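You operate a simulated robot arm through the tools that you are given. There is no shell and no other tool.

Carry out the task below with a simulated robot arm. There is one attempt and no reset: what you move stays moved.

TASK
Torque-test the green finished cap. Under 0.7 Nm goes in the reject bin, else back in its well.
Fine: turn the large knob till it clicks, then back, and leave the clamp open.

Only the result counts: the job must be done as asked and must still hold three seconds after the hand-in. Knocking over, shifting, dropping, spilling or breaking anything else fails it. A push-on lid holds only when it is set on centred and level and pressed home; a screw cap is set on level and turned clockwise until tight.

THE ROBOT
A 7-joint arm with a two-finger gripper, fixed in place. Base frame: the origin is at the foot of the arm, x ahead of it, y to its left, z up; the work surface is at about z = 0. Units: mm, rad, N and s.
With the tool pointing down near the work surface it reaches from about 160 to 380 mm from the base axis. Its first joint turns from -1.257 to 1.257 rad. Payload 0.6 kg.
Tool frame: the origin (TCP) lies between the finger pads and is the grasp point; the fingertips stand 22 mm ahead of it; z points along the fingers, y is the line along which they close. Largest opening 92 mm; the body of the gripper starts 65 mm behind the TCP.
Orientation is that of the tool frame in the base frame, as a unit quaternion [x, y, z, w]. With the fingers straight down and closing along the base's y, the tool's x points along the base's -x, its y along +y and its z along -z.

THE INTERFACE
- The arm moves only by the tool step_arm. Its argument "commands" is a list of rows, each an object of numbers (a shift or turn left out is 0, a gripper value left out holds the last): "tx", "ty", "tz": the shift along the base's x, y, z in m; "wx", "wy", "wz": the turn, a rotation vector about the base's x, y, z in rad; "claw": the opening, from 0 (shut) to 1 (fully open). In form: [{"tx": .., "ty": .., "tz": .., "wx": .., "wy": .., "wz": .., "claw": ..}, ...]. A call has 1 to 20 rows; each row shifts and turns the commanded pose from where the row before left it. Rows are played at 5 a second. More than 50 mm and 0.15 rad between two rows, or a gripper value outside its range, and nothing of the call is played. Where a pose cannot be reached the arm comes as near as it can. A force on the tool above 50 N (or 10 N above the force at the start of the call, whichever is more), or a blocked arm, ends the call early, and 0.2 s more pass. The fingers move at their own pace and stop on an object; they squeeze with about 26 N. The grip force told is the motor's: it shows also when the fingers shut on nothing. Time passes only in rows, and 0.2 s behind the last, so rows that do not move let the fingers close. It gives the time, the measured TCP pose, the force on the tool (base axes), the opening and the grip force at its end, in the units of the frame above (readings bear some noise), with the torque about the TCP (base axes, N m) and any sound that the robot's microphone picked up.
- Cameras (640 x 400 px; columns grow to the right, rows downward): "scene" is fixed at [41.6, -262.5, 404.9]; the picture's right is [0.88, -0.47, 0.00], its down [-0.27, -0.51, -0.82] and it looks along [0.39, 0.72, -0.58] (base axes); focal length 214 px, centre (320, 200). "wrist" rides on the gripper at [71, 19, -102] in the tool frame; the picture's right is [-0.26, 0.97, 0.00], its down [-0.75, -0.20, -0.63] and it looks along [-0.60, -0.16, 0.78] (tool axes); focal length 280 px, centre (320, 200).
- get_image(camera): a new picture of that camera. The clock stands still meanwhile.
- probe_pixels(camera, pixels): there is no depth. For up to 12 entries [column, row, z] of the newest picture of that camera ("zoom" is the newest enlarged one), the place [x, y] in the base frame at which the ray of that pixel passes the height z, good to about 2 mm. The clock stands still meanwhile.
- zoom(camera, box): a new picture of the part [left, top, right, bottom] of that camera's present view, enlarged. The clock stands still meanwhile.
- job_done(): hands the job in; it is judged then, once.

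Open the gripper and draw the arm clear of the work before you hand the job in, unless the task says otherwise.

The tools are called after "Emit:" as a command line: name --argument value ..., lists and objects as JSON in quotes. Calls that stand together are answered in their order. step_arm: Moves the arm, as the interface text tells. Its arguments: {"type":"object","properties":{"commands":{"type":"array"}},"required":["commands"]} The other tools are called the same way: get_image (camera) takes a picture; probe_pixels (camera, pixels) gives the place at which the rays of pixels pass given heights; zoom (camera, box) takes an enlarged picture of a part of a camera's view; job_done () hands the job in.

At the start:

```text
clock: 0.0
tcp_pos: [202.0, -10.4, 326.9]
ee_rot: [0.0, 1.0, 0.0, 0.0]
ft_force: [-0.1, -0.7, 0.2]
moment: [-0.02, -0.01, 0.03]
grip_width: 92.0
finger_force: 0.1
```

scene: 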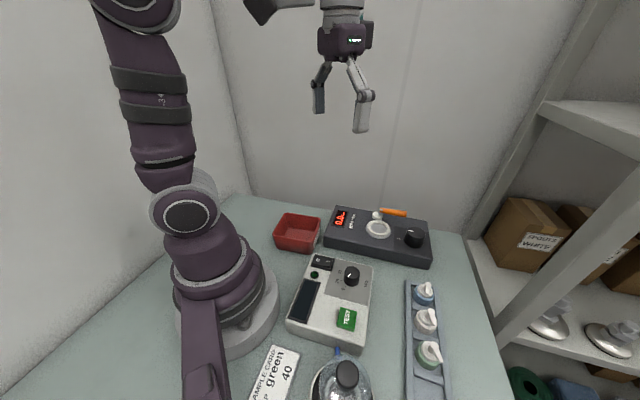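
wrist: 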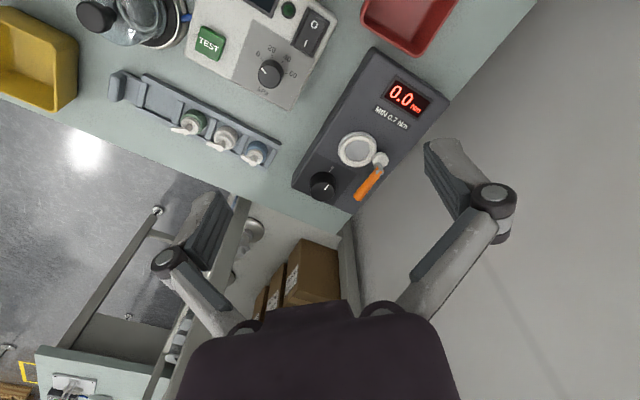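

I'll look closer at the scene: the tester with the orange lever (around 378,232), the rack with three caps (425,320), the box with TEST button (335,300).

Emit:
zoom --camera "scene" --box '[270, 190, 450, 300]'

Emit:
zoom --camera "scene" --box '[380, 260, 480, 400]'

Emit:
zoom --camera "scene" --box '[230, 240, 400, 400]'

Emit:
zoom --camera "wrist" --box '[90, 0, 460, 220]'

```text
3.56 times, centred on (360, 245) of scene
```

zoom: 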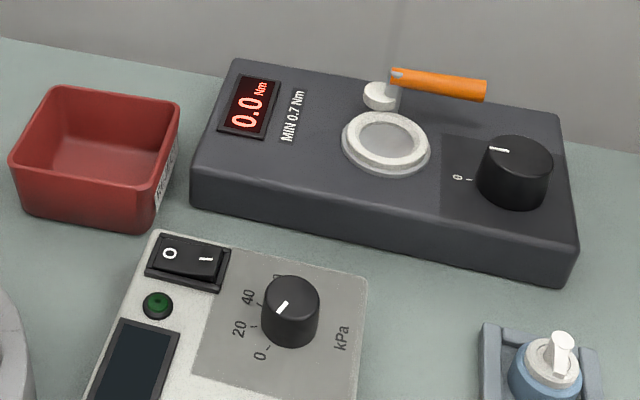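

```text
2.86 times, centred on (430, 330) of scene
```

zoom: 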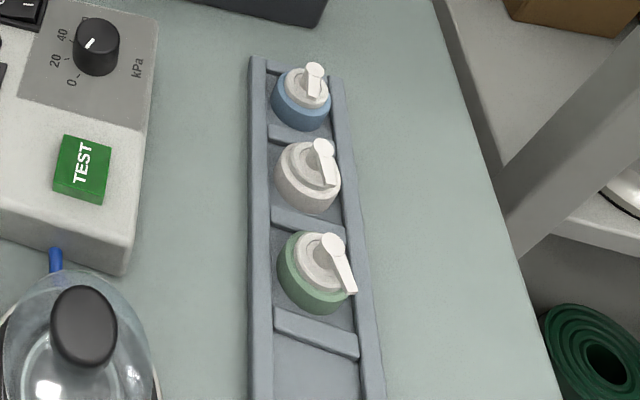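

```text
2.50 times, centred on (315, 320) of scene
```

zoom: 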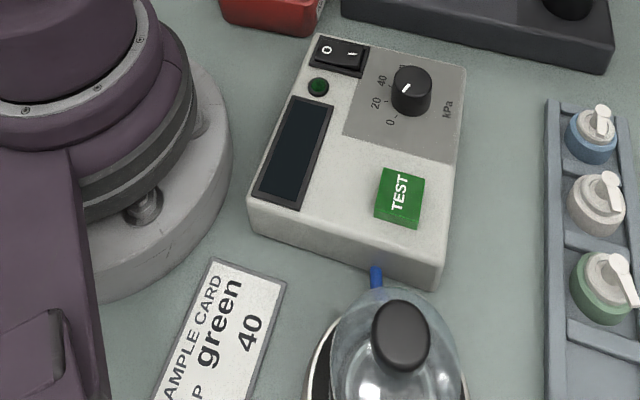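

```text
1.73 times, centred on (275, 110) of wrist
```

zoom: 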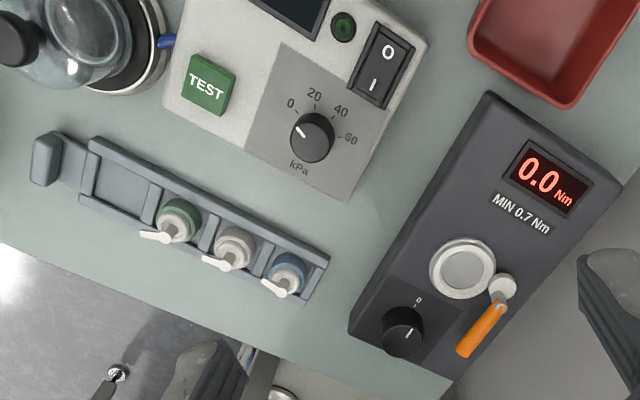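

I'll probe the main places: caps in the wrist picture (191,121),(222,138),(254,152), nest ring (358,150), knob (323,184), lever (380,160)/(368,185), red bin (405,25), yellow bin (40,60).

Emit:
zoom --camera "wrist" --box '[280, 60, 460, 220]'

Emit:
zoom --camera "wrist" --box '[100, 60, 300, 180]'

Emit:
zoom --camera "wrist" --box '[0, 0, 120, 120]'

Emit:
zoom --camera "scene" --box '[260, 200, 340, 260]'

Emit:
probe_pixels --camera "wrist" --pixels '[[191, 121, 25], [224, 138, 25], [255, 152, 25], [358, 150, 40], [323, 184, 50], [380, 160, 60], [368, 185, 60], [405, 25, 10], [40, 60, 10], [293, 183, 40], [355, 213, 40], [375, 48, 40]]'

Emit:
probe_pixels --camera "scene" --pixels '[[430, 352, 25], [425, 322, 25], [424, 292, 25], [378, 230, 40], [414, 236, 50], [376, 216, 60], [393, 212, 60], [297, 232, 10], [346, 318, 50], [323, 247, 40], [430, 268, 40], [335, 207, 40]]'

```text
2.50 times, centred on (370, 140) of wrist
```

zoom: 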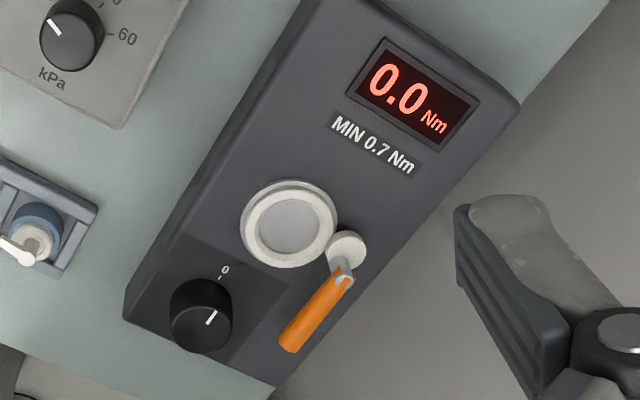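

```text
3.20 times, centred on (200, 120) of wrist
```

zoom: 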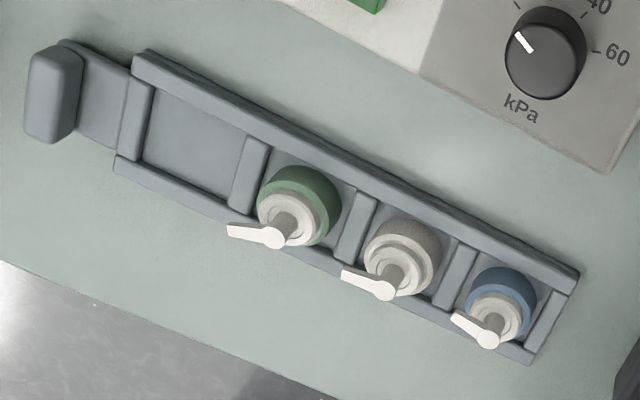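

```text
3.33 times, centred on (60, 60) of wrist
```

zoom: 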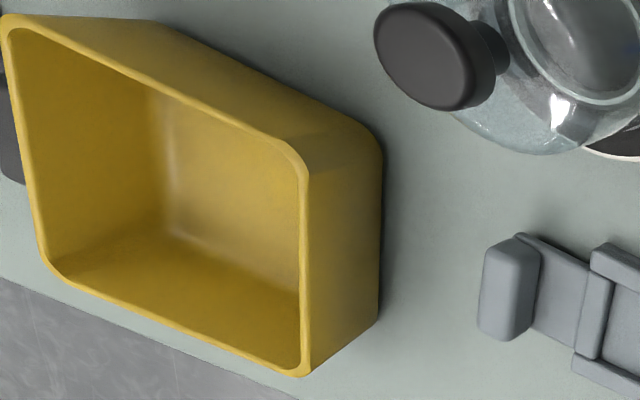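

```text
6.67 times, centred on (300, 230) of scene
```

zoom: 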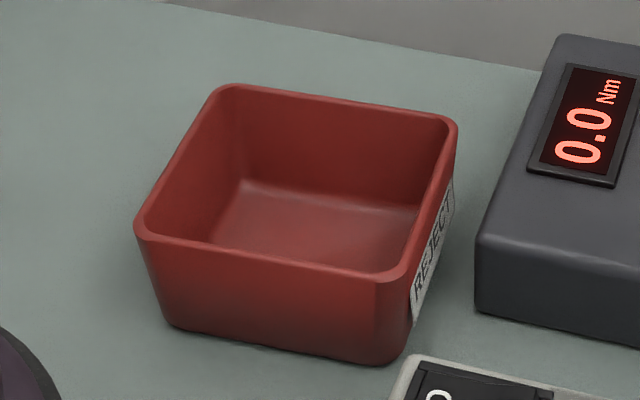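

```text
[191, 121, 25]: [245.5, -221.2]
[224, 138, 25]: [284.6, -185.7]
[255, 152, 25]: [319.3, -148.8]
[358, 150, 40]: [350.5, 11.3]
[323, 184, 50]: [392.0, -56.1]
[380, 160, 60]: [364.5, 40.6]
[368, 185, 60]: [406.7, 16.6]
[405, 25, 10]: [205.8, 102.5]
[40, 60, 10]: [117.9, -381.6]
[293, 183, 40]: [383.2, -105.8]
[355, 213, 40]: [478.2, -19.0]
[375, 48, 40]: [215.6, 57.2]
```

```text
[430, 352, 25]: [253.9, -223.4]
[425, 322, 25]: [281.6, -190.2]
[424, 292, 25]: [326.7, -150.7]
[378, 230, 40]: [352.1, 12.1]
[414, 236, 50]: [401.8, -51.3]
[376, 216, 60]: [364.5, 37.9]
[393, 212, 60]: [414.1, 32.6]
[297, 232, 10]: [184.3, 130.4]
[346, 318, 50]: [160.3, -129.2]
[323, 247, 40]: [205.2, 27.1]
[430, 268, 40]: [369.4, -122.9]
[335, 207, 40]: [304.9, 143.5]
```

The red bin carries the REJECT label; tester nest at about (351,12), knob near (395,-53), clamp lever near (365,40). I move the wrist camera closer to the tester.

Emit:
step_arm --commands '[{"tx": 0.015, "ty": 0.011, "tz": -0.035}, {"tx": 0.015, "ty": 0.011, "tz": -0.035}, {"tx": 0.015, "ty": 0.011, "tz": -0.035}, {"tx": 0.014, "ty": 0.013, "tz": -0.035}, {}]'

Emit:
get_image --camera "wrist"

Emit:
get_image --camera "scene"

```text
clock: 1.2
tcp_pos: [259.7, 35.9, 185.3]
ee_rot: [-0.001, 1.0, 0.0, -0.001]
ft_force: [-0.1, 0.1, 0.7]
moment: [0.03, 0.0, -0.01]
grip_width: 92.0
finger_force: 0.1
```

```text
taken
```

wrist: 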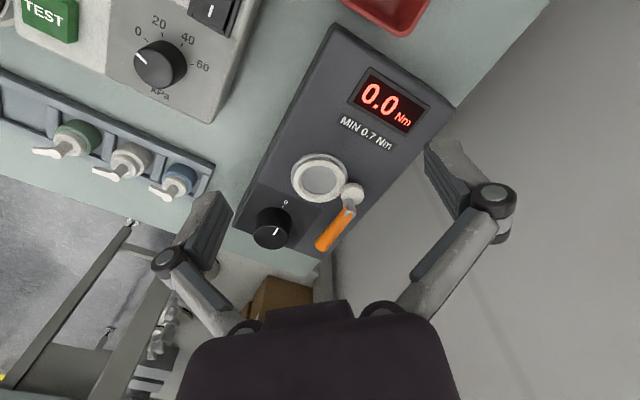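

```text
taken
```

scene: 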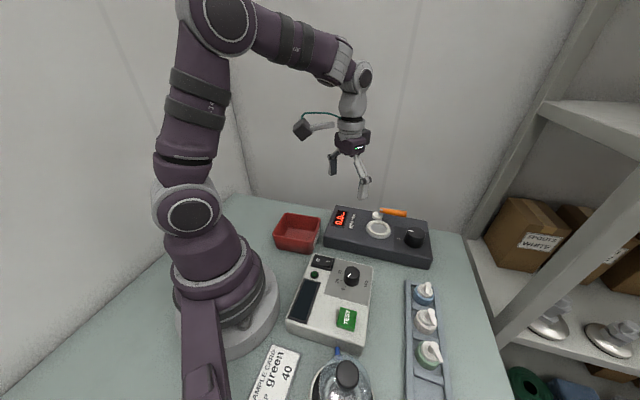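

The wrist picture shows the tester at (330,160) with the ring at (320,180), knob (272,228), lever (335,225). I enlarge it.

Emit:
zoom --camera "wrist" --box '[240, 130, 400, 270]'

Emit:
zoom --camera "scene" --box '[350, 195, 440, 255]'

Emit:
zoom --camera "wrist" --box '[20, 100, 200, 210]'

Emit:
probe_pixels --camera "wrist" --pixels '[[272, 219, 50], [272, 219, 60], [272, 219, 70], [318, 179, 40], [318, 179, 50], [318, 179, 60], [352, 191, 60], [352, 191, 70], [352, 191, 80], [325, 240, 60], [325, 240, 70], [325, 240, 90]]'

Emit:
probe_pixels --camera "scene" --pixels '[[414, 232, 50], [414, 232, 60], [414, 232, 70], [378, 229, 40], [378, 229, 50], [378, 229, 60], [377, 216, 60], [377, 216, 70], [377, 216, 80], [404, 214, 60], [404, 214, 70], [404, 214, 90]]'

```text
2.86 times, centred on (320, 200) of wrist
```

zoom: 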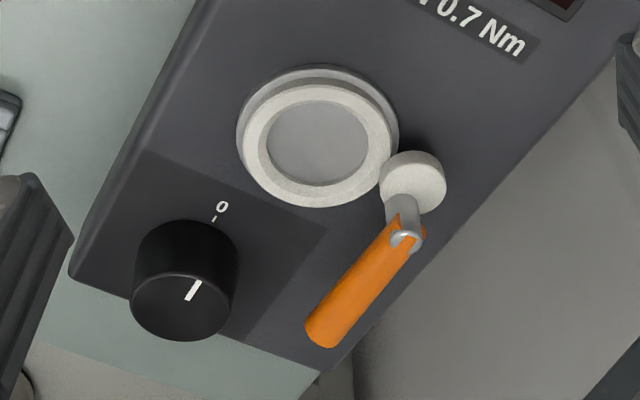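

```text
6.67 times, centred on (395, 225) of scene
```

zoom: 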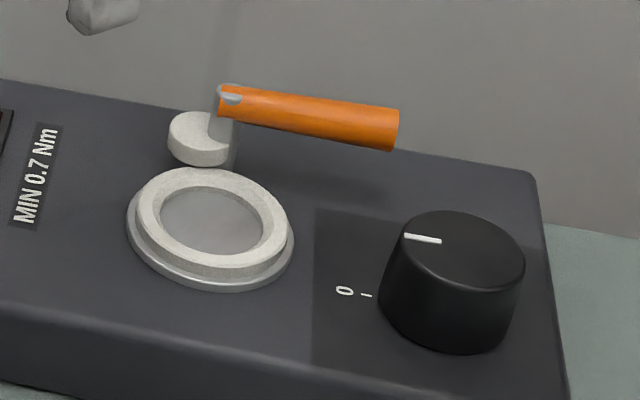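

```text
3.56 times, centred on (110, 155) of wrist
```

zoom: 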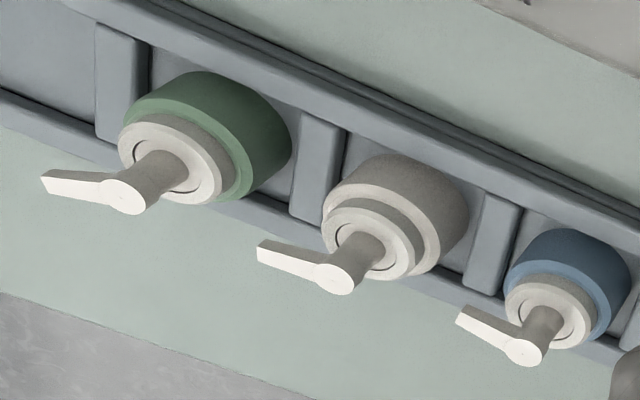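

```text
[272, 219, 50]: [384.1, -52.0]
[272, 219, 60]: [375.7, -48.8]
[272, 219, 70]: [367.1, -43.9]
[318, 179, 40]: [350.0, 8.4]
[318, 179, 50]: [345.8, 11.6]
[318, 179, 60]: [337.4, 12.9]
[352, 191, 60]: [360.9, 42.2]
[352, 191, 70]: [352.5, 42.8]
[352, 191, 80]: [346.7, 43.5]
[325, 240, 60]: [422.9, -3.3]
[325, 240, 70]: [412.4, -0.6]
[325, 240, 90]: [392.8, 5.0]
```

```text
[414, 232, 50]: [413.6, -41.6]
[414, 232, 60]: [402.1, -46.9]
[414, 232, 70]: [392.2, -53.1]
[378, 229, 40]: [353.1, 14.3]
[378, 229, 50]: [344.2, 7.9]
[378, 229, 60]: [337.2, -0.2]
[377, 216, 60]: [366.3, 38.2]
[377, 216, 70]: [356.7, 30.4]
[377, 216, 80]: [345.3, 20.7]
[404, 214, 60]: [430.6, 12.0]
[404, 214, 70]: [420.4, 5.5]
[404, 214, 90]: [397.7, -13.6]
```

Knob top centre is at (271.7,237.5) wrist and (415.7,232.5) scene; ring (319,181)/(379,229); lever end (320.7,247)/(404.7,214). I probe these at several heights to triangulate.

Emit:
probe_pixels --camera "wrist" --pixels '[[271.7, 237.5, 50], [271.7, 237.5, 60], [271.7, 237.5, 70], [271.7, 237.5, 80], [319, 180.8, 30], [319, 180.8, 40], [352.2, 193, 50], [352.2, 193, 60], [320.7, 245, 70], [320.7, 245, 90], [346, 208, 70], [346, 208, 90]]'

Emit:
probe_pixels --camera "scene" --pixels '[[415.7, 232.5, 50], [415.7, 232.5, 60], [415.7, 232.5, 70], [415.7, 232.5, 80], [379.1, 228.7, 30], [379.1, 228.7, 40], [377.4, 215.7, 50], [377.4, 215.7, 60], [404.7, 214.2, 70], [404.7, 214.2, 90], [381.2, 209.3, 70], [381.2, 209.3, 90]]'

```text
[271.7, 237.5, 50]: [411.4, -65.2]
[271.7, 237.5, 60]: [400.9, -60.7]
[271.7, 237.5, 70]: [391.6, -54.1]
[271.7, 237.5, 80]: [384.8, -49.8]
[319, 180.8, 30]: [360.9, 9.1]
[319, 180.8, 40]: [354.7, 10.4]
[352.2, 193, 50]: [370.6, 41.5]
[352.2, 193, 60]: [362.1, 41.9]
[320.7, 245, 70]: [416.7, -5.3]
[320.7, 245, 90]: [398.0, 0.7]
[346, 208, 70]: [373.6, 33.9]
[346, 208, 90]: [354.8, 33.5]
```

```text
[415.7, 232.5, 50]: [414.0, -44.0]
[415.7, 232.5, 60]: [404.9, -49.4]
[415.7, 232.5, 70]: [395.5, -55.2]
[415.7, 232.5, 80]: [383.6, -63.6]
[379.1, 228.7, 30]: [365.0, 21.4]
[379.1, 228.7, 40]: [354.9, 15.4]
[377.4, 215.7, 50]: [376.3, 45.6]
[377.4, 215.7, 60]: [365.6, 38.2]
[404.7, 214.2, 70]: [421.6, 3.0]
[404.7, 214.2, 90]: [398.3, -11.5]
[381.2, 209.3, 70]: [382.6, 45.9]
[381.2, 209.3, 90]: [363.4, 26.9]
```

Estimated: knob top (393,-55,70), ring top (350,11,46), white disc (364,41,58), lever end (408,-3,80). I move in nearer for a clearer look at the clamp.

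Emit:
step_arm --commands '[{"tx": 0.02, "tz": -0.02}, {"tx": 0.02, "tz": -0.02}, {"tx": 0.02, "tz": -0.016}, {}]'

Emit:
get_image --camera "wrist"

Emit:
zoom --camera "wrist" --box '[220, 120, 420, 280]'

```text
clock: 2.2
tcp_pos: [319.8, 35.2, 129.8]
ee_rot: [0.0, 1.0, -0.001, 0.0]
ft_force: [0.4, -0.1, -1.0]
moment: [0.01, 0.03, 0.01]
grip_width: 92.0
finger_force: 0.1
```

```text
taken
```

wrist: 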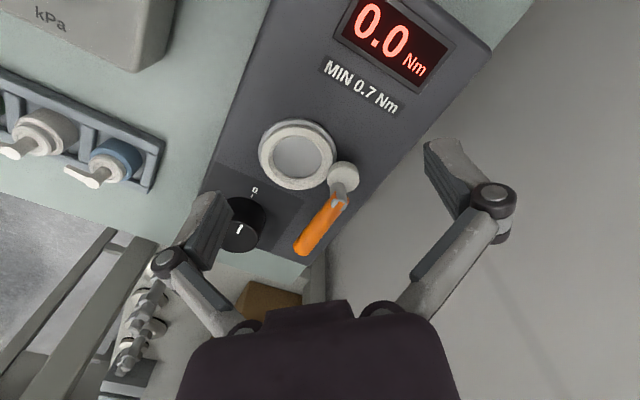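

```text
2.50 times, centred on (320, 200) of wrist
```

zoom: 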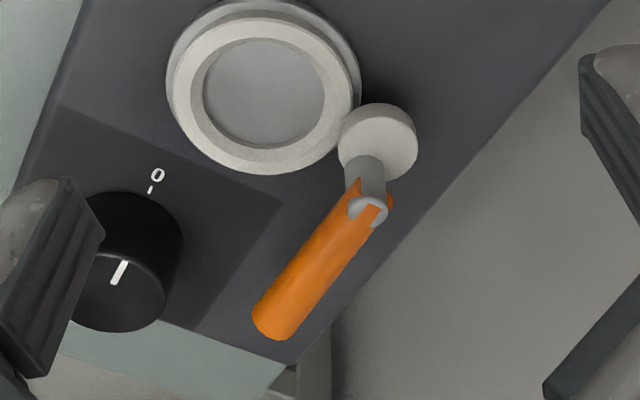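

The clamp is a hub disc with a vertical stem and orange lever atop. Before going to the caps I locate the flask (scene 346,375) and rack so I can travel safely, and raise the arm.

Emit:
probe_pixels --camera "scene" --pixels '[[347, 372, 80], [347, 372, 120], [347, 372, 160], [322, 385, 0], [372, 385, 0], [407, 283, 20], [440, 398, 20], [270, 350, 0]]'

Emit:
step_arm --commands '[{"tx": -0.02, "tz": 0.04}, {"tx": -0.02, "tz": 0.04}, {"tx": -0.02, "tz": 0.04}, {"ty": -0.04, "wz": 0.1}, {"ty": -0.04, "wz": 0.1}, {"ty": -0.04, "wz": 0.1}, {"ty": -0.04, "wz": 0.1}, {}]'

Emit:
get_image --camera "wrist"

```text
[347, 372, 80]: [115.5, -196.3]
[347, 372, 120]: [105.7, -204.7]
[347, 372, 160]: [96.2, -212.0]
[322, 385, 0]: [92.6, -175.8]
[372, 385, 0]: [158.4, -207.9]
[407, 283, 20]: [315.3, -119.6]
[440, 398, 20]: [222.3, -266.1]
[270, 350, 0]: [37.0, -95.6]
```

```text
clock: 4.0
tcp_pos: [260.7, -119.9, 251.9]
ee_rot: [-0.199, 0.98, 0.0, 0.001]
ft_force: [-0.3, -0.5, 0.2]
moment: [-0.01, -0.04, 0.0]
grip_width: 91.7
finger_force: 0.1
```

```text
taken
```

wrist: 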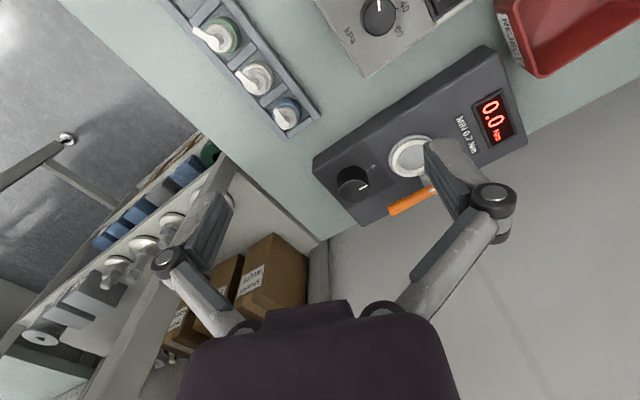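

The rack is at upper left now. I continue toward a view of the caps with the tool turned to close across the rack, staying above the flask's height near it.

Emit:
step_arm --commands '[{"tx": -0.02, "ty": -0.03, "tz": -0.02, "wz": 0.09}, {"tx": -0.02, "ty": -0.03, "tz": -0.02, "wz": 0.09}, {"tx": -0.02, "ty": -0.03, "tz": -0.02, "wz": 0.09}, {"tx": -0.016, "ty": -0.035, "tz": -0.02, "wz": 0.09}, {}]'

Emit:
get_image --camera "wrist"

Emit:
get_image --camera "scene"

```text
clock: 5.2
tcp_pos: [186.7, -251.8, 171.8]
ee_rot: [-0.371, 0.929, 0.0, 0.001]
ft_force: [0.1, 0.2, 0.5]
moment: [0.01, 0.01, -0.04]
grip_width: 91.9
finger_force: 0.1
```

```text
taken
```

wrist: 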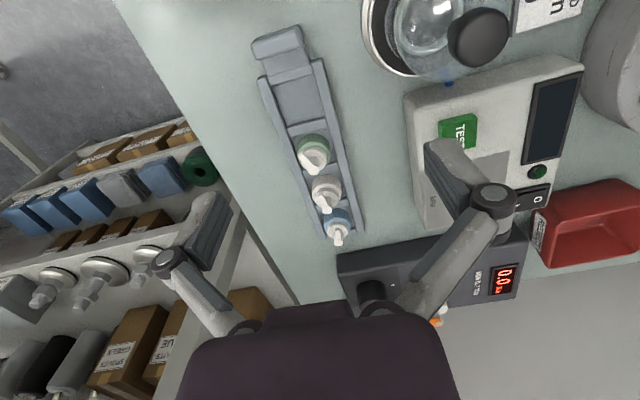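

```text
taken
```

scene: 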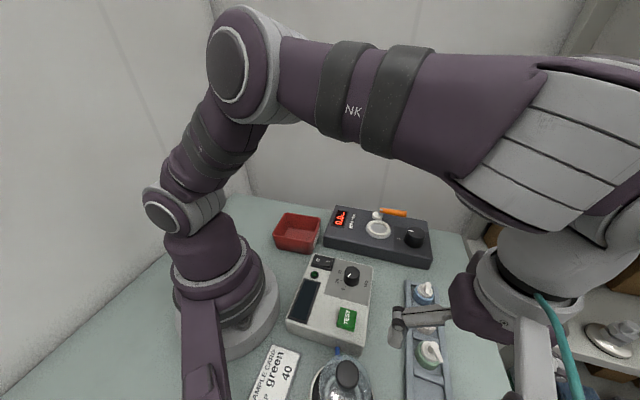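

The caps are visible at (313,152), (325,192), (338,224); I enlarge them and probe.

Emit:
zoom --camera "wrist" --box '[240, 100, 400, 260]'

Emit:
zoom --camera "scene" --box '[400, 320, 460, 390]'

Emit:
probe_pixels --camera "wrist" --pixels '[[285, 133, 12], [345, 240, 12], [297, 75, 12], [313, 145, 10], [313, 145, 20], [313, 155, 30], [313, 155, 40]]'

```text
2.50 times, centred on (320, 180) of wrist
```

zoom: 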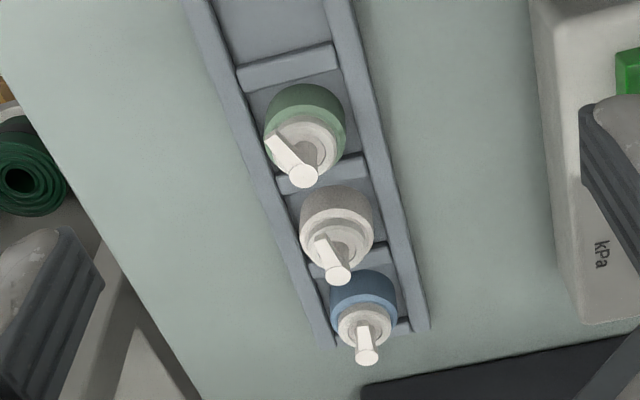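

```text
5.71 times, centred on (430, 355) of scene
```

zoom: 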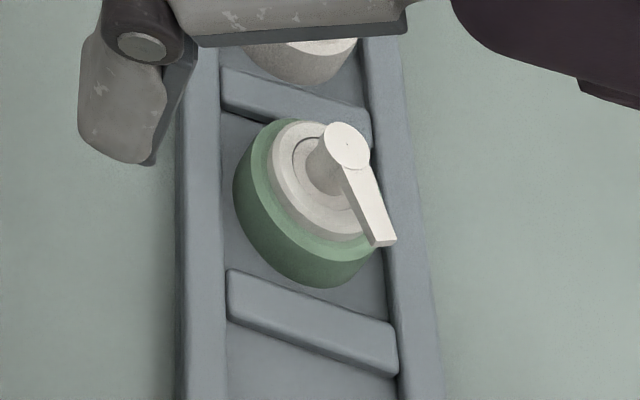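

```text
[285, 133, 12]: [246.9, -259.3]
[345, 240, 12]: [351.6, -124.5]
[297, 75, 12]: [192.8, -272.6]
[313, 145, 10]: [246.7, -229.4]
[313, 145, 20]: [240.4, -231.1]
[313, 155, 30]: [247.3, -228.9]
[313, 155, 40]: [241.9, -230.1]
```

I triangulate the green cap: stem top at wrist (312.8,170)/scene (434.6,345.6), collar centre wrist (316,159)/scene (430,351.5), lever tip wrist (300,155)/scene (441,361).

Emit:
probe_pixels --camera "wrist" --pixels '[[312.8, 170, 30], [312.8, 170, 50], [312.8, 170, 70], [316, 158, 20], [316, 158, 40], [300, 155, 40], [300, 155, 60], [297, 147, 20], [331, 147, 20], [314, 133.5, 8], [325, 197, 20], [338, 228, 20]]'

Emit:
probe_pixels --camera "scene" --pixels '[[434.6, 345.6, 30], [434.6, 345.6, 50], [434.6, 345.6, 70], [430, 351.5, 20], [430, 351.5, 40], [441, 361.5, 40], [441, 361.5, 60], [415, 352, 20], [440, 358, 20], [428.5, 370, 8]]'

```text
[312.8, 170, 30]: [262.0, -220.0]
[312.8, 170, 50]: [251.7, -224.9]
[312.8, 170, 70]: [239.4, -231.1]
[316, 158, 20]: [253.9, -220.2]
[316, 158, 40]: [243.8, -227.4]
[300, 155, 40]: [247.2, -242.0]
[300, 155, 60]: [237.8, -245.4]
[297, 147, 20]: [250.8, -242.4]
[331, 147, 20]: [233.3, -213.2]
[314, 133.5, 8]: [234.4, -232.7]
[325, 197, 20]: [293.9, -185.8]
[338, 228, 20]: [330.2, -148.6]
```

```text
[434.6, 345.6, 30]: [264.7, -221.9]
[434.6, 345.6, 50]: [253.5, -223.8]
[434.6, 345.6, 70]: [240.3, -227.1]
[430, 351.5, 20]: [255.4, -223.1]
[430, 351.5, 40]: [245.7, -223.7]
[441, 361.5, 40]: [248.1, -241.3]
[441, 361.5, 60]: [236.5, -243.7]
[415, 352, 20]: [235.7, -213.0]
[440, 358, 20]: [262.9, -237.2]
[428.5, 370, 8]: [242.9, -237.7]
```

Cap axis is about (250,-224) with stem top z≈51 and lever pointing about -112°. I probe rack rail edges to get its direction and width.

Emit:
probe_pixels --camera "wrist" --pixels '[[272, 108, 12], [316, 234, 12], [336, 108, 12], [364, 232, 12], [298, 122, 10], [326, 115, 10], [301, 127, 10], [329, 120, 10], [306, 168, 10], [334, 163, 10]]'

Emit:
zoom --camera "wrist" --box '[280, 120, 350, 180]'

```text
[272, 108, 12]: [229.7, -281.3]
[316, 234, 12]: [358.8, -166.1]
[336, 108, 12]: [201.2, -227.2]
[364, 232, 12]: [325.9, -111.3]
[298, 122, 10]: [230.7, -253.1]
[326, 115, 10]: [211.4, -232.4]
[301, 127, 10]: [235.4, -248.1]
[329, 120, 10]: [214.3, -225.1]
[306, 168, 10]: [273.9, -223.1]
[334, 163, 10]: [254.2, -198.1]
```

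```text
6.67 times, centred on (315, 150) of wrist
```

zoom: 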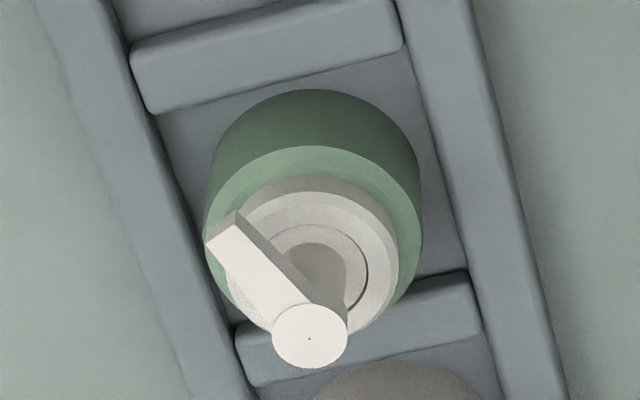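

Rack runs at about 42°, cap body ≈33 mm wide, green body z≈5–23. I move above the cap at (250,-224) with the fingers closing across the rack, opened to ~60 mm.

Emit:
step_arm --commands '[{"tx": 0.02, "ty": 0.009, "tz": -0.02, "wz": -0.02, "claw": 0.65}, {"tx": 0.02, "ty": 0.009, "tz": -0.02}, {"tx": 0.02, "ty": 0.009, "tz": -0.02}, {}, {}]'

Emit:
get_image --camera "wrist"

Emit:
get_image --camera "scene"

```text
clock: 6.4
tcp_pos: [247.1, -222.3, 110.0]
ee_rot: [-0.362, 0.932, 0.0, 0.0]
ft_force: [0.2, 0.3, 0.0]
moment: [-0.01, 0.04, 0.0]
grip_width: 59.8
finger_force: 0.1
```

```text
taken
```

wrist: 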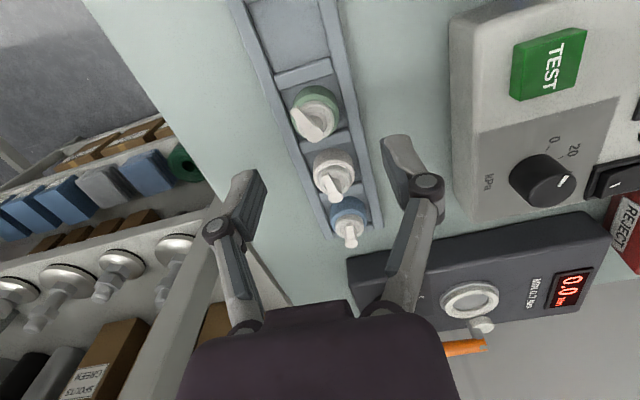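

```text
taken
```

scene: 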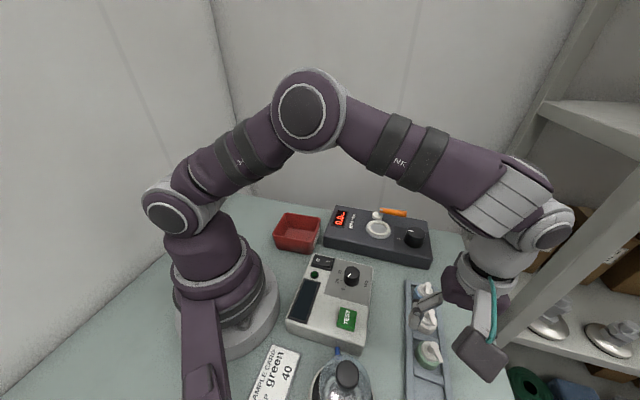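

The fingers straddle the green cap line. I enlarge the wrist view on the cap to centre precisely.

Emit:
zoom --camera "wrist" --box '[280, 70, 360, 150]'

```text
5.00 times, centred on (320, 110) of wrist
```

zoom: 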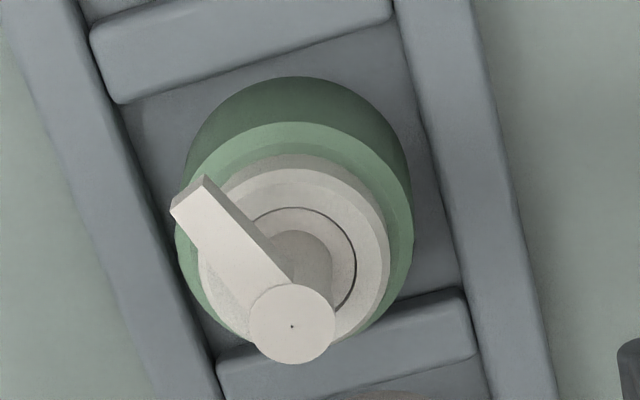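

Collar centre at zoom (294,250), green-top centre (293,222), stem top (292,324); I probe these.

Emit:
probe_pixels --camera "zoom" --pixels '[[294, 250, 28], [294, 250, 32], [293, 222, 23], [293, 222, 26], [292, 324, 51], [292, 324, 48], [175, 222, 23], [412, 222, 23], [185, 190, 51]]'

```text
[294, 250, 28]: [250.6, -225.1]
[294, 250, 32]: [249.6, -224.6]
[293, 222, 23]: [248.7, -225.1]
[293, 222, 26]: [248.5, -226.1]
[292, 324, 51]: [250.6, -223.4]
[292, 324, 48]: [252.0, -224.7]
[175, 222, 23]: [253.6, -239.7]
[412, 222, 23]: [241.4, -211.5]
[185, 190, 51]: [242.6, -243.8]
```

Cap axis ≈ (250,-224.7), width ≈31–33. I centre and descend to TCP z≈42 (tips at 20).

Emit:
step_arm --commands '[{"tx": 0.003, "ty": -0.0025, "tz": -0.02}, {"tz": -0.02}, {"tz": -0.02}, {"tz": -0.006}, {}, {}]'

Emit:
get_image --camera "wrist"

Emit:
zoom --camera "scene" --box '[390, 300, 470, 400]'

```text
clock: 7.8
tcp_pos: [248.6, -223.4, 44.8]
ee_rot: [-0.362, 0.932, 0.0, 0.0]
ft_force: [-0.4, -0.2, 0.7]
moment: [0.0, -0.04, -0.01]
grip_width: 59.8
finger_force: 0.0
```

```text
taken
```

wrist: 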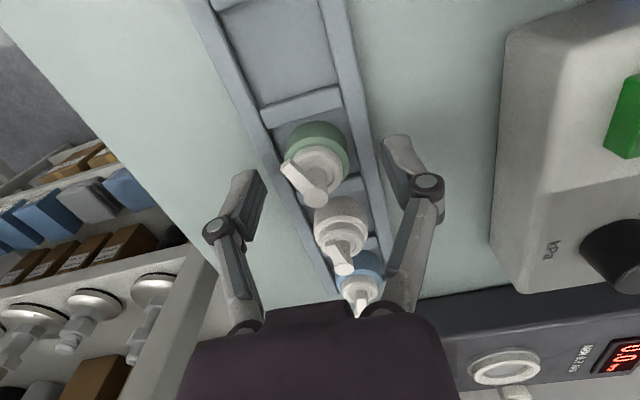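

```text
4.00 times, centred on (430, 350) of scene
```

zoom: 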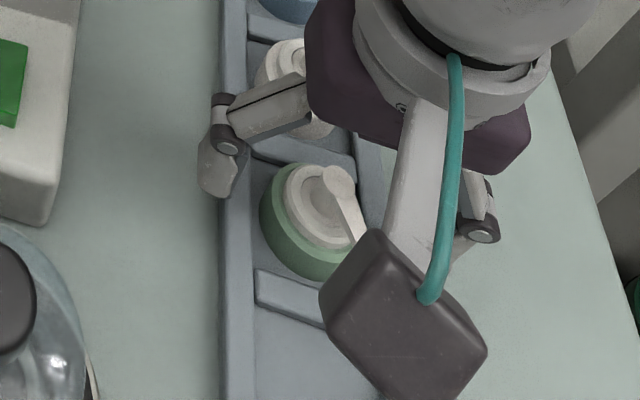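

Alignment looks good (cap centred at ~(318,157), matching the tip centre). I lower a few mm more with force checks.

Emit:
step_arm --commands '[{"tz": -0.003, "tx": 0.001, "ty": -0.001}, {"tz": -0.002}, {}]'

Emit:
zoom --camera "wrist" --box '[220, 90, 440, 260]'

```text
clock: 8.6
tcp_pos: [249.9, -225.3, 38.2]
ee_rot: [-0.361, 0.932, 0.0, 0.0]
ft_force: [0.1, -0.3, -1.3]
moment: [0.0, 0.02, 0.0]
grip_width: 59.7
finger_force: 0.0
```

```text
2.35 times, centred on (330, 175) of wrist
```

zoom: 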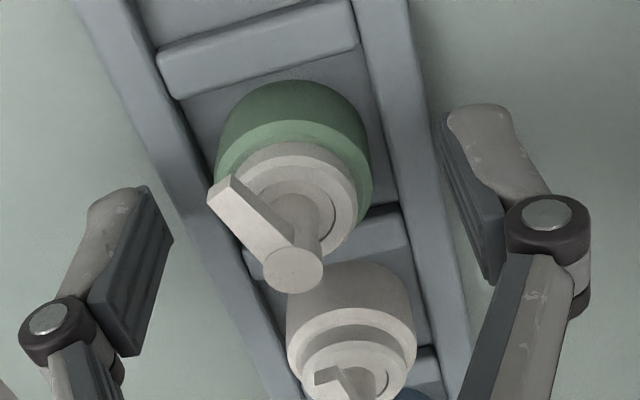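

No contact at tip z≈16, but closing over rails of unknown height is risky. I'll raise, narrow to 50 mm, and feel downward for the rail tops.

Emit:
step_arm --commands '[{"tz": 0.006}, {"claw": 0.53}, {}, {}, {"tz": -0.002}, {}]'

Emit:
step_arm --commands '[{"tz": -0.0015}, {}]'

Emit:
step_arm --commands '[{"tz": -0.0015}, {}]'

```text
clock: 10.0
tcp_pos: [250.3, -224.2, 44.4]
ee_rot: [-0.362, 0.932, -0.001, 0.0]
ft_force: [-0.4, 0.2, 0.3]
moment: [-0.06, 0.03, -0.02]
grip_width: 48.9
finger_force: 0.0
```

```text
clock: 10.6
tcp_pos: [248.9, -226.1, 42.3]
ee_rot: [-0.362, 0.932, 0.0, 0.0]
ft_force: [0.8, 0.1, -0.7]
moment: [-0.01, -0.01, -0.03]
grip_width: 48.8
finger_force: 0.0
```

```text
clock: 11.2
tcp_pos: [250.1, -224.3, 40.2]
ee_rot: [-0.362, 0.932, 0.0, 0.0]
ft_force: [0.3, -0.5, 0.8]
moment: [-0.03, 0.01, 0.0]
grip_width: 48.7
finger_force: 0.0
```

No contact yet at tips ≈18.5; I keep feeling downward.

Emit:
step_arm --commands '[{"tz": -0.0015}, {}]'

Emit:
step_arm --commands '[{"tz": -0.0015}, {}]'

Emit:
step_arm --commands '[{"tz": -0.0015}, {}]'

```text
clock: 11.8
tcp_pos: [249.8, -223.4, 39.0]
ee_rot: [-0.362, 0.932, 0.0, 0.001]
ft_force: [0.5, -0.1, 0.6]
moment: [0.0, -0.04, 0.01]
grip_width: 48.9
finger_force: 0.0
```

```text
clock: 12.4
tcp_pos: [250.2, -225.0, 36.8]
ee_rot: [-0.362, 0.932, 0.001, -0.001]
ft_force: [0.6, 0.2, -0.5]
moment: [0.0, -0.01, 0.02]
grip_width: 48.6
finger_force: 0.0
```

```text
clock: 13.0
tcp_pos: [249.9, -224.5, 36.7]
ee_rot: [-0.362, 0.932, 0.0, 0.0]
ft_force: [1.2, 0.1, -0.3]
moment: [-0.01, -0.03, -0.02]
grip_width: 48.5
finger_force: 0.2
```

Tips at ≈14.4 with no contact, so rails are lower. I go up 1.5 mm and close on the green body.

Emit:
step_arm --commands '[{"tz": 0.0015}, {"claw": 0.0}, {}, {}, {}, {}]'

Emit:
zoom --camera "wrist" --box '[220, 90, 440, 260]'

```text
clock: 14.4
tcp_pos: [250.0, -225.0, 38.1]
ee_rot: [-0.361, 0.932, -0.001, 0.0]
ft_force: [-0.8, -0.2, 1.0]
moment: [-0.03, 0.0, -0.02]
grip_width: 31.0
finger_force: 9.9
```

```text
2.35 times, centred on (330, 175) of wrist
```

zoom: 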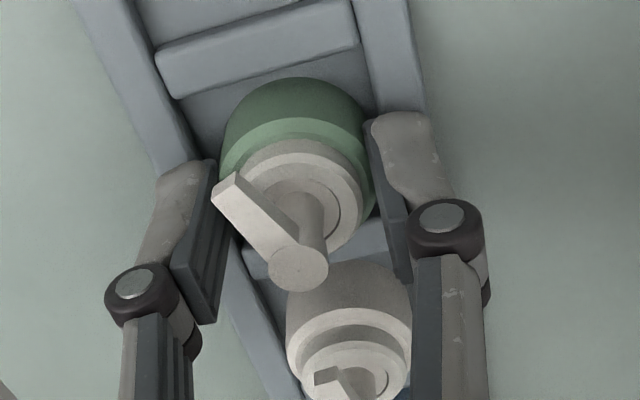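

Gripped at 31 mm. I wait for the grip to build, then lift straight up.

Emit:
step_arm --commands '[{}, {}, {"tz": 0.005}, {"tz": 0.01}, {"tz": 0.02}, {"tz": 0.03}, {"tz": 0.03}, {}]'

Emit:
get_image --camera "wrist"

Emit:
get_image --camera "scene"

```text
clock: 16.2
tcp_pos: [250.5, -223.7, 134.6]
ee_rot: [-0.361, 0.933, -0.001, 0.0]
ft_force: [-0.7, 0.5, -1.0]
moment: [0.02, -0.01, 0.01]
grip_width: 31.3
finger_force: 10.3
```

```text
taken
```

wrist: 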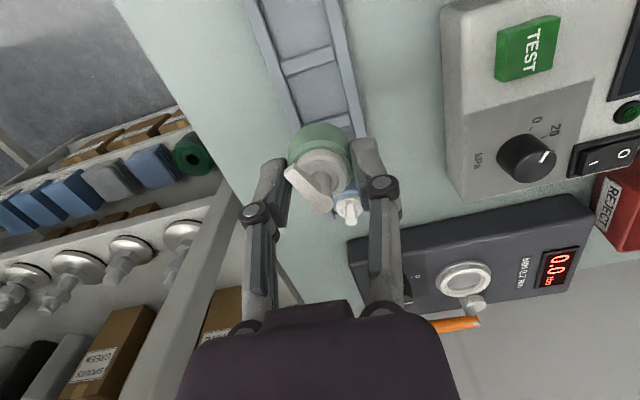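

```text
taken
```

scene: 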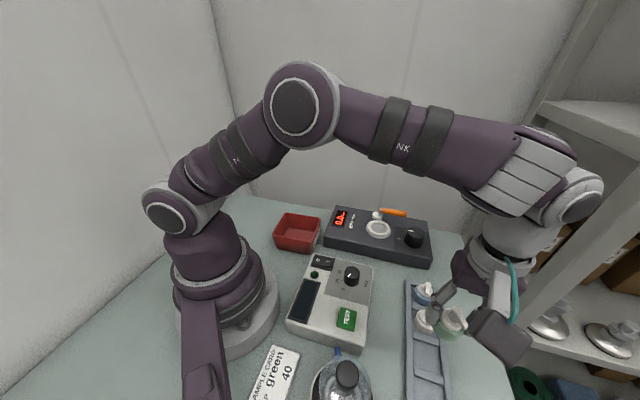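

The cap is held level. Now I refine the nest centre with zooms from both cameras.

Emit:
zoom --camera "wrist" --box '[420, 240, 520, 320]'

Emit:
zoom --camera "scene" --box '[355, 205, 405, 250]'

Emit:
zoom --camera "wrist" --box '[260, 100, 400, 230]'

```text
5.00 times, centred on (470, 280) of wrist
```

zoom: 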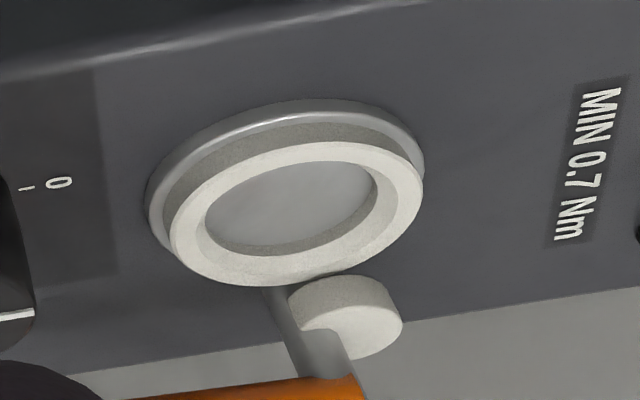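

```text
8.89 times, centred on (380, 228) of scene
```

zoom: 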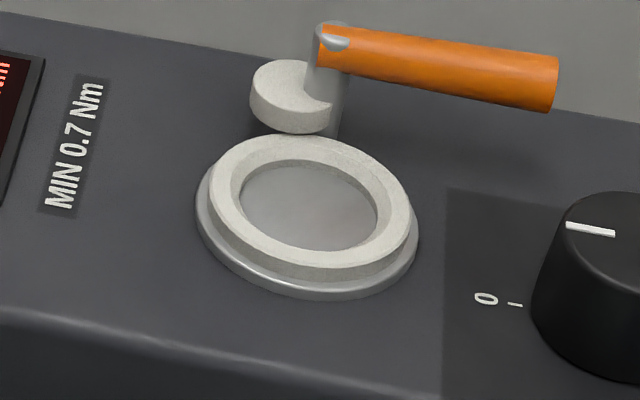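

```text
3.08 times, centred on (330, 165) of wrist
```

zoom: 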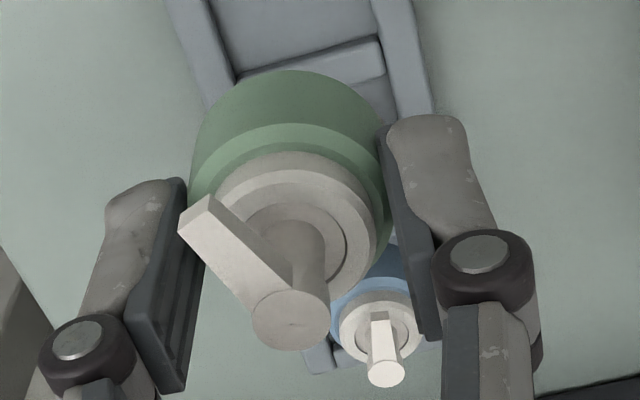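

The clamp is an eccentric cam disc on a post beside the nest. Ring top centre is at wrist (465.2,282.4) and scene (378.8,228.0); I probe at several heights.

Emit:
probe_pixels --camera "wrist" --pixels '[[465.2, 282.4, 40], [465.2, 282.4, 45], [465.2, 282.4, 50], [465.2, 282.4, 55]]'

Emit:
probe_pixels --camera "scene" --pixels '[[378.8, 228, 40], [378.8, 228, 45], [378.8, 228, 50], [378.8, 228, 55]]'

```text
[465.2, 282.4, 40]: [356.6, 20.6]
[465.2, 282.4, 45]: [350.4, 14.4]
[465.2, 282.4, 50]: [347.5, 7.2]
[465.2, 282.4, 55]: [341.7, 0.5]
```

```text
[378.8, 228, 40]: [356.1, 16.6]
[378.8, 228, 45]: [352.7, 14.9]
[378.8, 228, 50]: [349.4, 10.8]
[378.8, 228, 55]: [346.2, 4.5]
```

Nest ≈ (349.5,11), ring top z≈47.5. I carry the cap over at z≈135.

Emit:
step_arm --commands '[{"tx": 0.0124, "ty": 0.0294}, {"tx": 0.0124, "ty": 0.0294}, {"tx": 0.0124, "ty": 0.0294}, {"tx": 0.0124, "ty": 0.0294}, {"tx": 0.0124, "ty": 0.0294}, {"tx": 0.0124, "ty": 0.0294}, {"tx": 0.0124, "ty": 0.0294}, {"tx": 0.0124, "ty": 0.0294}, {}, {}]'

Emit:
get_image --camera "wrist"

Emit:
zoom --camera "wrist" --box '[250, 60, 410, 220]'

Emit:
zoom --camera "scene" --box '[320, 140, 440, 260]'

```text
clock: 18.4
tcp_pos: [347.8, 10.4, 132.7]
ee_rot: [-0.361, 0.932, 0.0, 0.001]
ft_force: [-1.0, -0.2, 0.5]
moment: [-0.01, -0.03, 0.01]
grip_width: 31.0
finger_force: 10.4
```

```text
taken
```

wrist: 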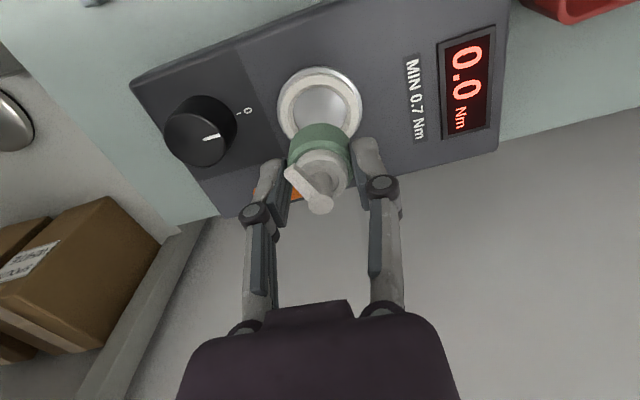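

```text
2.50 times, centred on (330, 140) of wrist
```

zoom: 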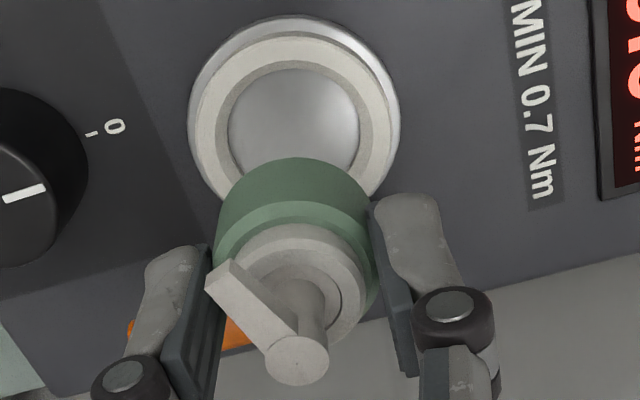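

```text
3.33 times, centred on (380, 200) of scene
```

zoom: 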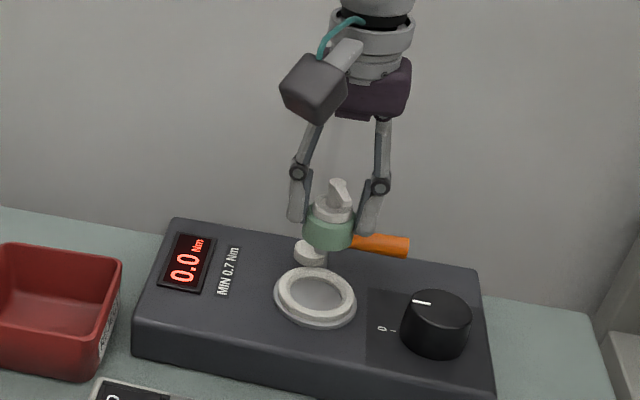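

Cap and nest are aligned to ~1 mm (ring centre ≈(319.6,111), predicted (320,110)). I descend to just above the ring and check.

Emit:
step_arm --commands '[{"tz": -0.015}, {"tz": -0.015}, {"tz": -0.015}, {"tz": -0.003}, {}]'

Emit:
zoom --camera "wrist" --box '[250, 80, 410, 240]'

Emit:
zoom --camera "scene" --box '[350, 180, 420, 250]'

```text
clock: 19.6
tcp_pos: [348.1, 8.8, 85.6]
ee_rot: [-0.362, 0.932, 0.0, 0.0]
ft_force: [-0.5, 0.4, -0.2]
moment: [0.01, -0.01, -0.02]
grip_width: 31.1
finger_force: 9.5
```

```text
2.50 times, centred on (330, 160) of wrist
```

zoom: 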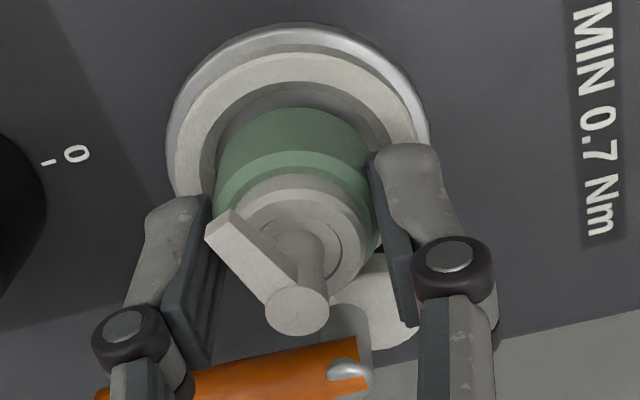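

```text
5.71 times, centred on (385, 215) of scene
```

zoom: 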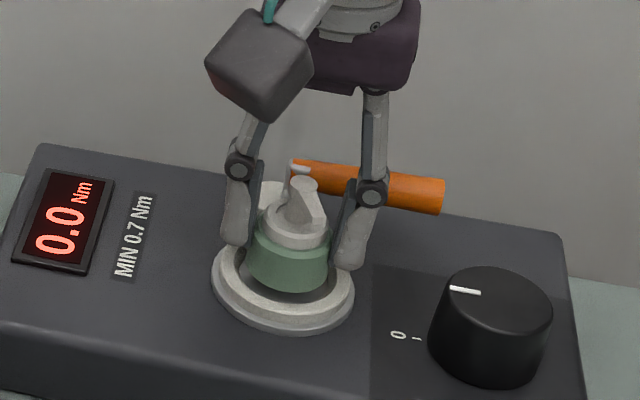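

Cap sits centred over the ring hole with clearance. I lower in small steps, watching force.

Emit:
step_arm --commands '[{"tz": -0.003}, {"tz": -0.002}, {}]'

Emit:
step_arm --commands '[{"tz": -0.002}, {}]'

Emit:
step_arm --commands '[{"tz": -0.0015}, {}]'

```text
clock: 20.4
tcp_pos: [349.3, 9.5, 79.2]
ee_rot: [-0.362, 0.932, -0.001, 0.0]
ft_force: [-0.1, 0.3, 0.1]
moment: [0.01, 0.03, -0.06]
grip_width: 31.1
finger_force: 10.1
```

```text
clock: 21.0
tcp_pos: [348.8, 9.4, 76.7]
ee_rot: [-0.362, 0.932, 0.0, -0.001]
ft_force: [0.2, -0.6, 0.8]
moment: [-0.01, 0.01, 0.01]
grip_width: 31.0
finger_force: 9.7
```

```text
clock: 21.6
tcp_pos: [348.7, 9.8, 75.5]
ee_rot: [-0.362, 0.932, 0.001, 0.0]
ft_force: [0.9, -0.6, 7.6]
moment: [-0.02, -0.02, 0.01]
grip_width: 31.5
finger_force: 10.5
```

Contact (7.6 N) at TCP z≈75.5, as predicted for the nest floor. I view before releasing.

Emit:
zoom --camera "scene" --box '[350, 180, 420, 250]'

Emit:
zoom --camera "wrist" --box '[250, 80, 410, 240]'

```text
5.71 times, centred on (385, 215) of scene
```

zoom: 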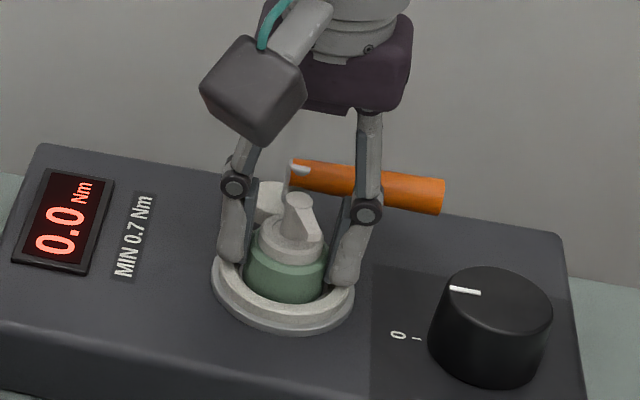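

```text
2.50 times, centred on (330, 160) of wrist
```

zoom: 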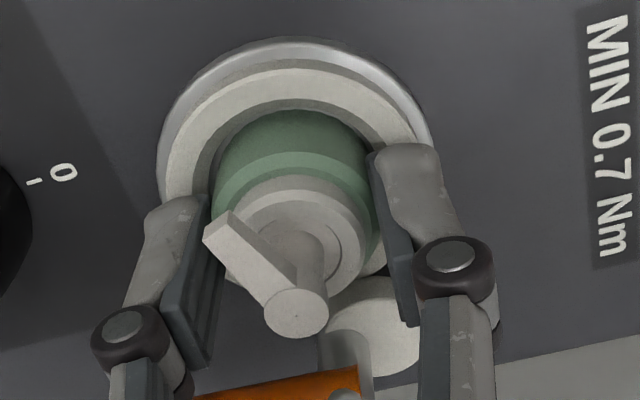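

The cap is down in the ring. I ease up 0.5 mm, release to ~50 mm opening, and check.

Emit:
step_arm --commands '[{"tz": -0.0005}, {"tz": 0.001}, {"claw": 0.4}, {"claw": 0.54}, {}, {}]'

Emit:
zoom --camera "scene" --box '[350, 180, 420, 250]'

Emit:
zoom --camera "wrist" --box '[250, 80, 410, 240]'

```text
clock: 23.0
tcp_pos: [349.3, 9.9, 76.8]
ee_rot: [-0.361, 0.932, 0.0, 0.0]
ft_force: [0.6, -0.1, -0.6]
moment: [0.01, 0.0, -0.04]
grip_width: 49.8
finger_force: 0.1
```

```text
5.71 times, centred on (385, 215) of scene
```

zoom: 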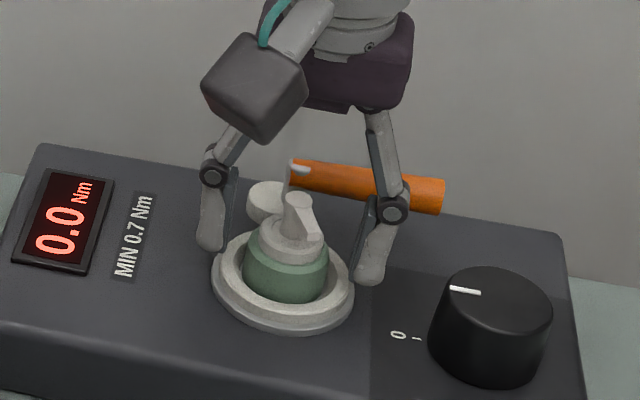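

```text
2.50 times, centred on (330, 160) of wrist
```

zoom: 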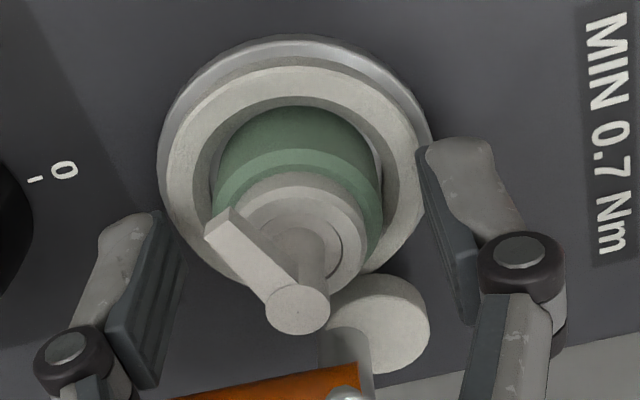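

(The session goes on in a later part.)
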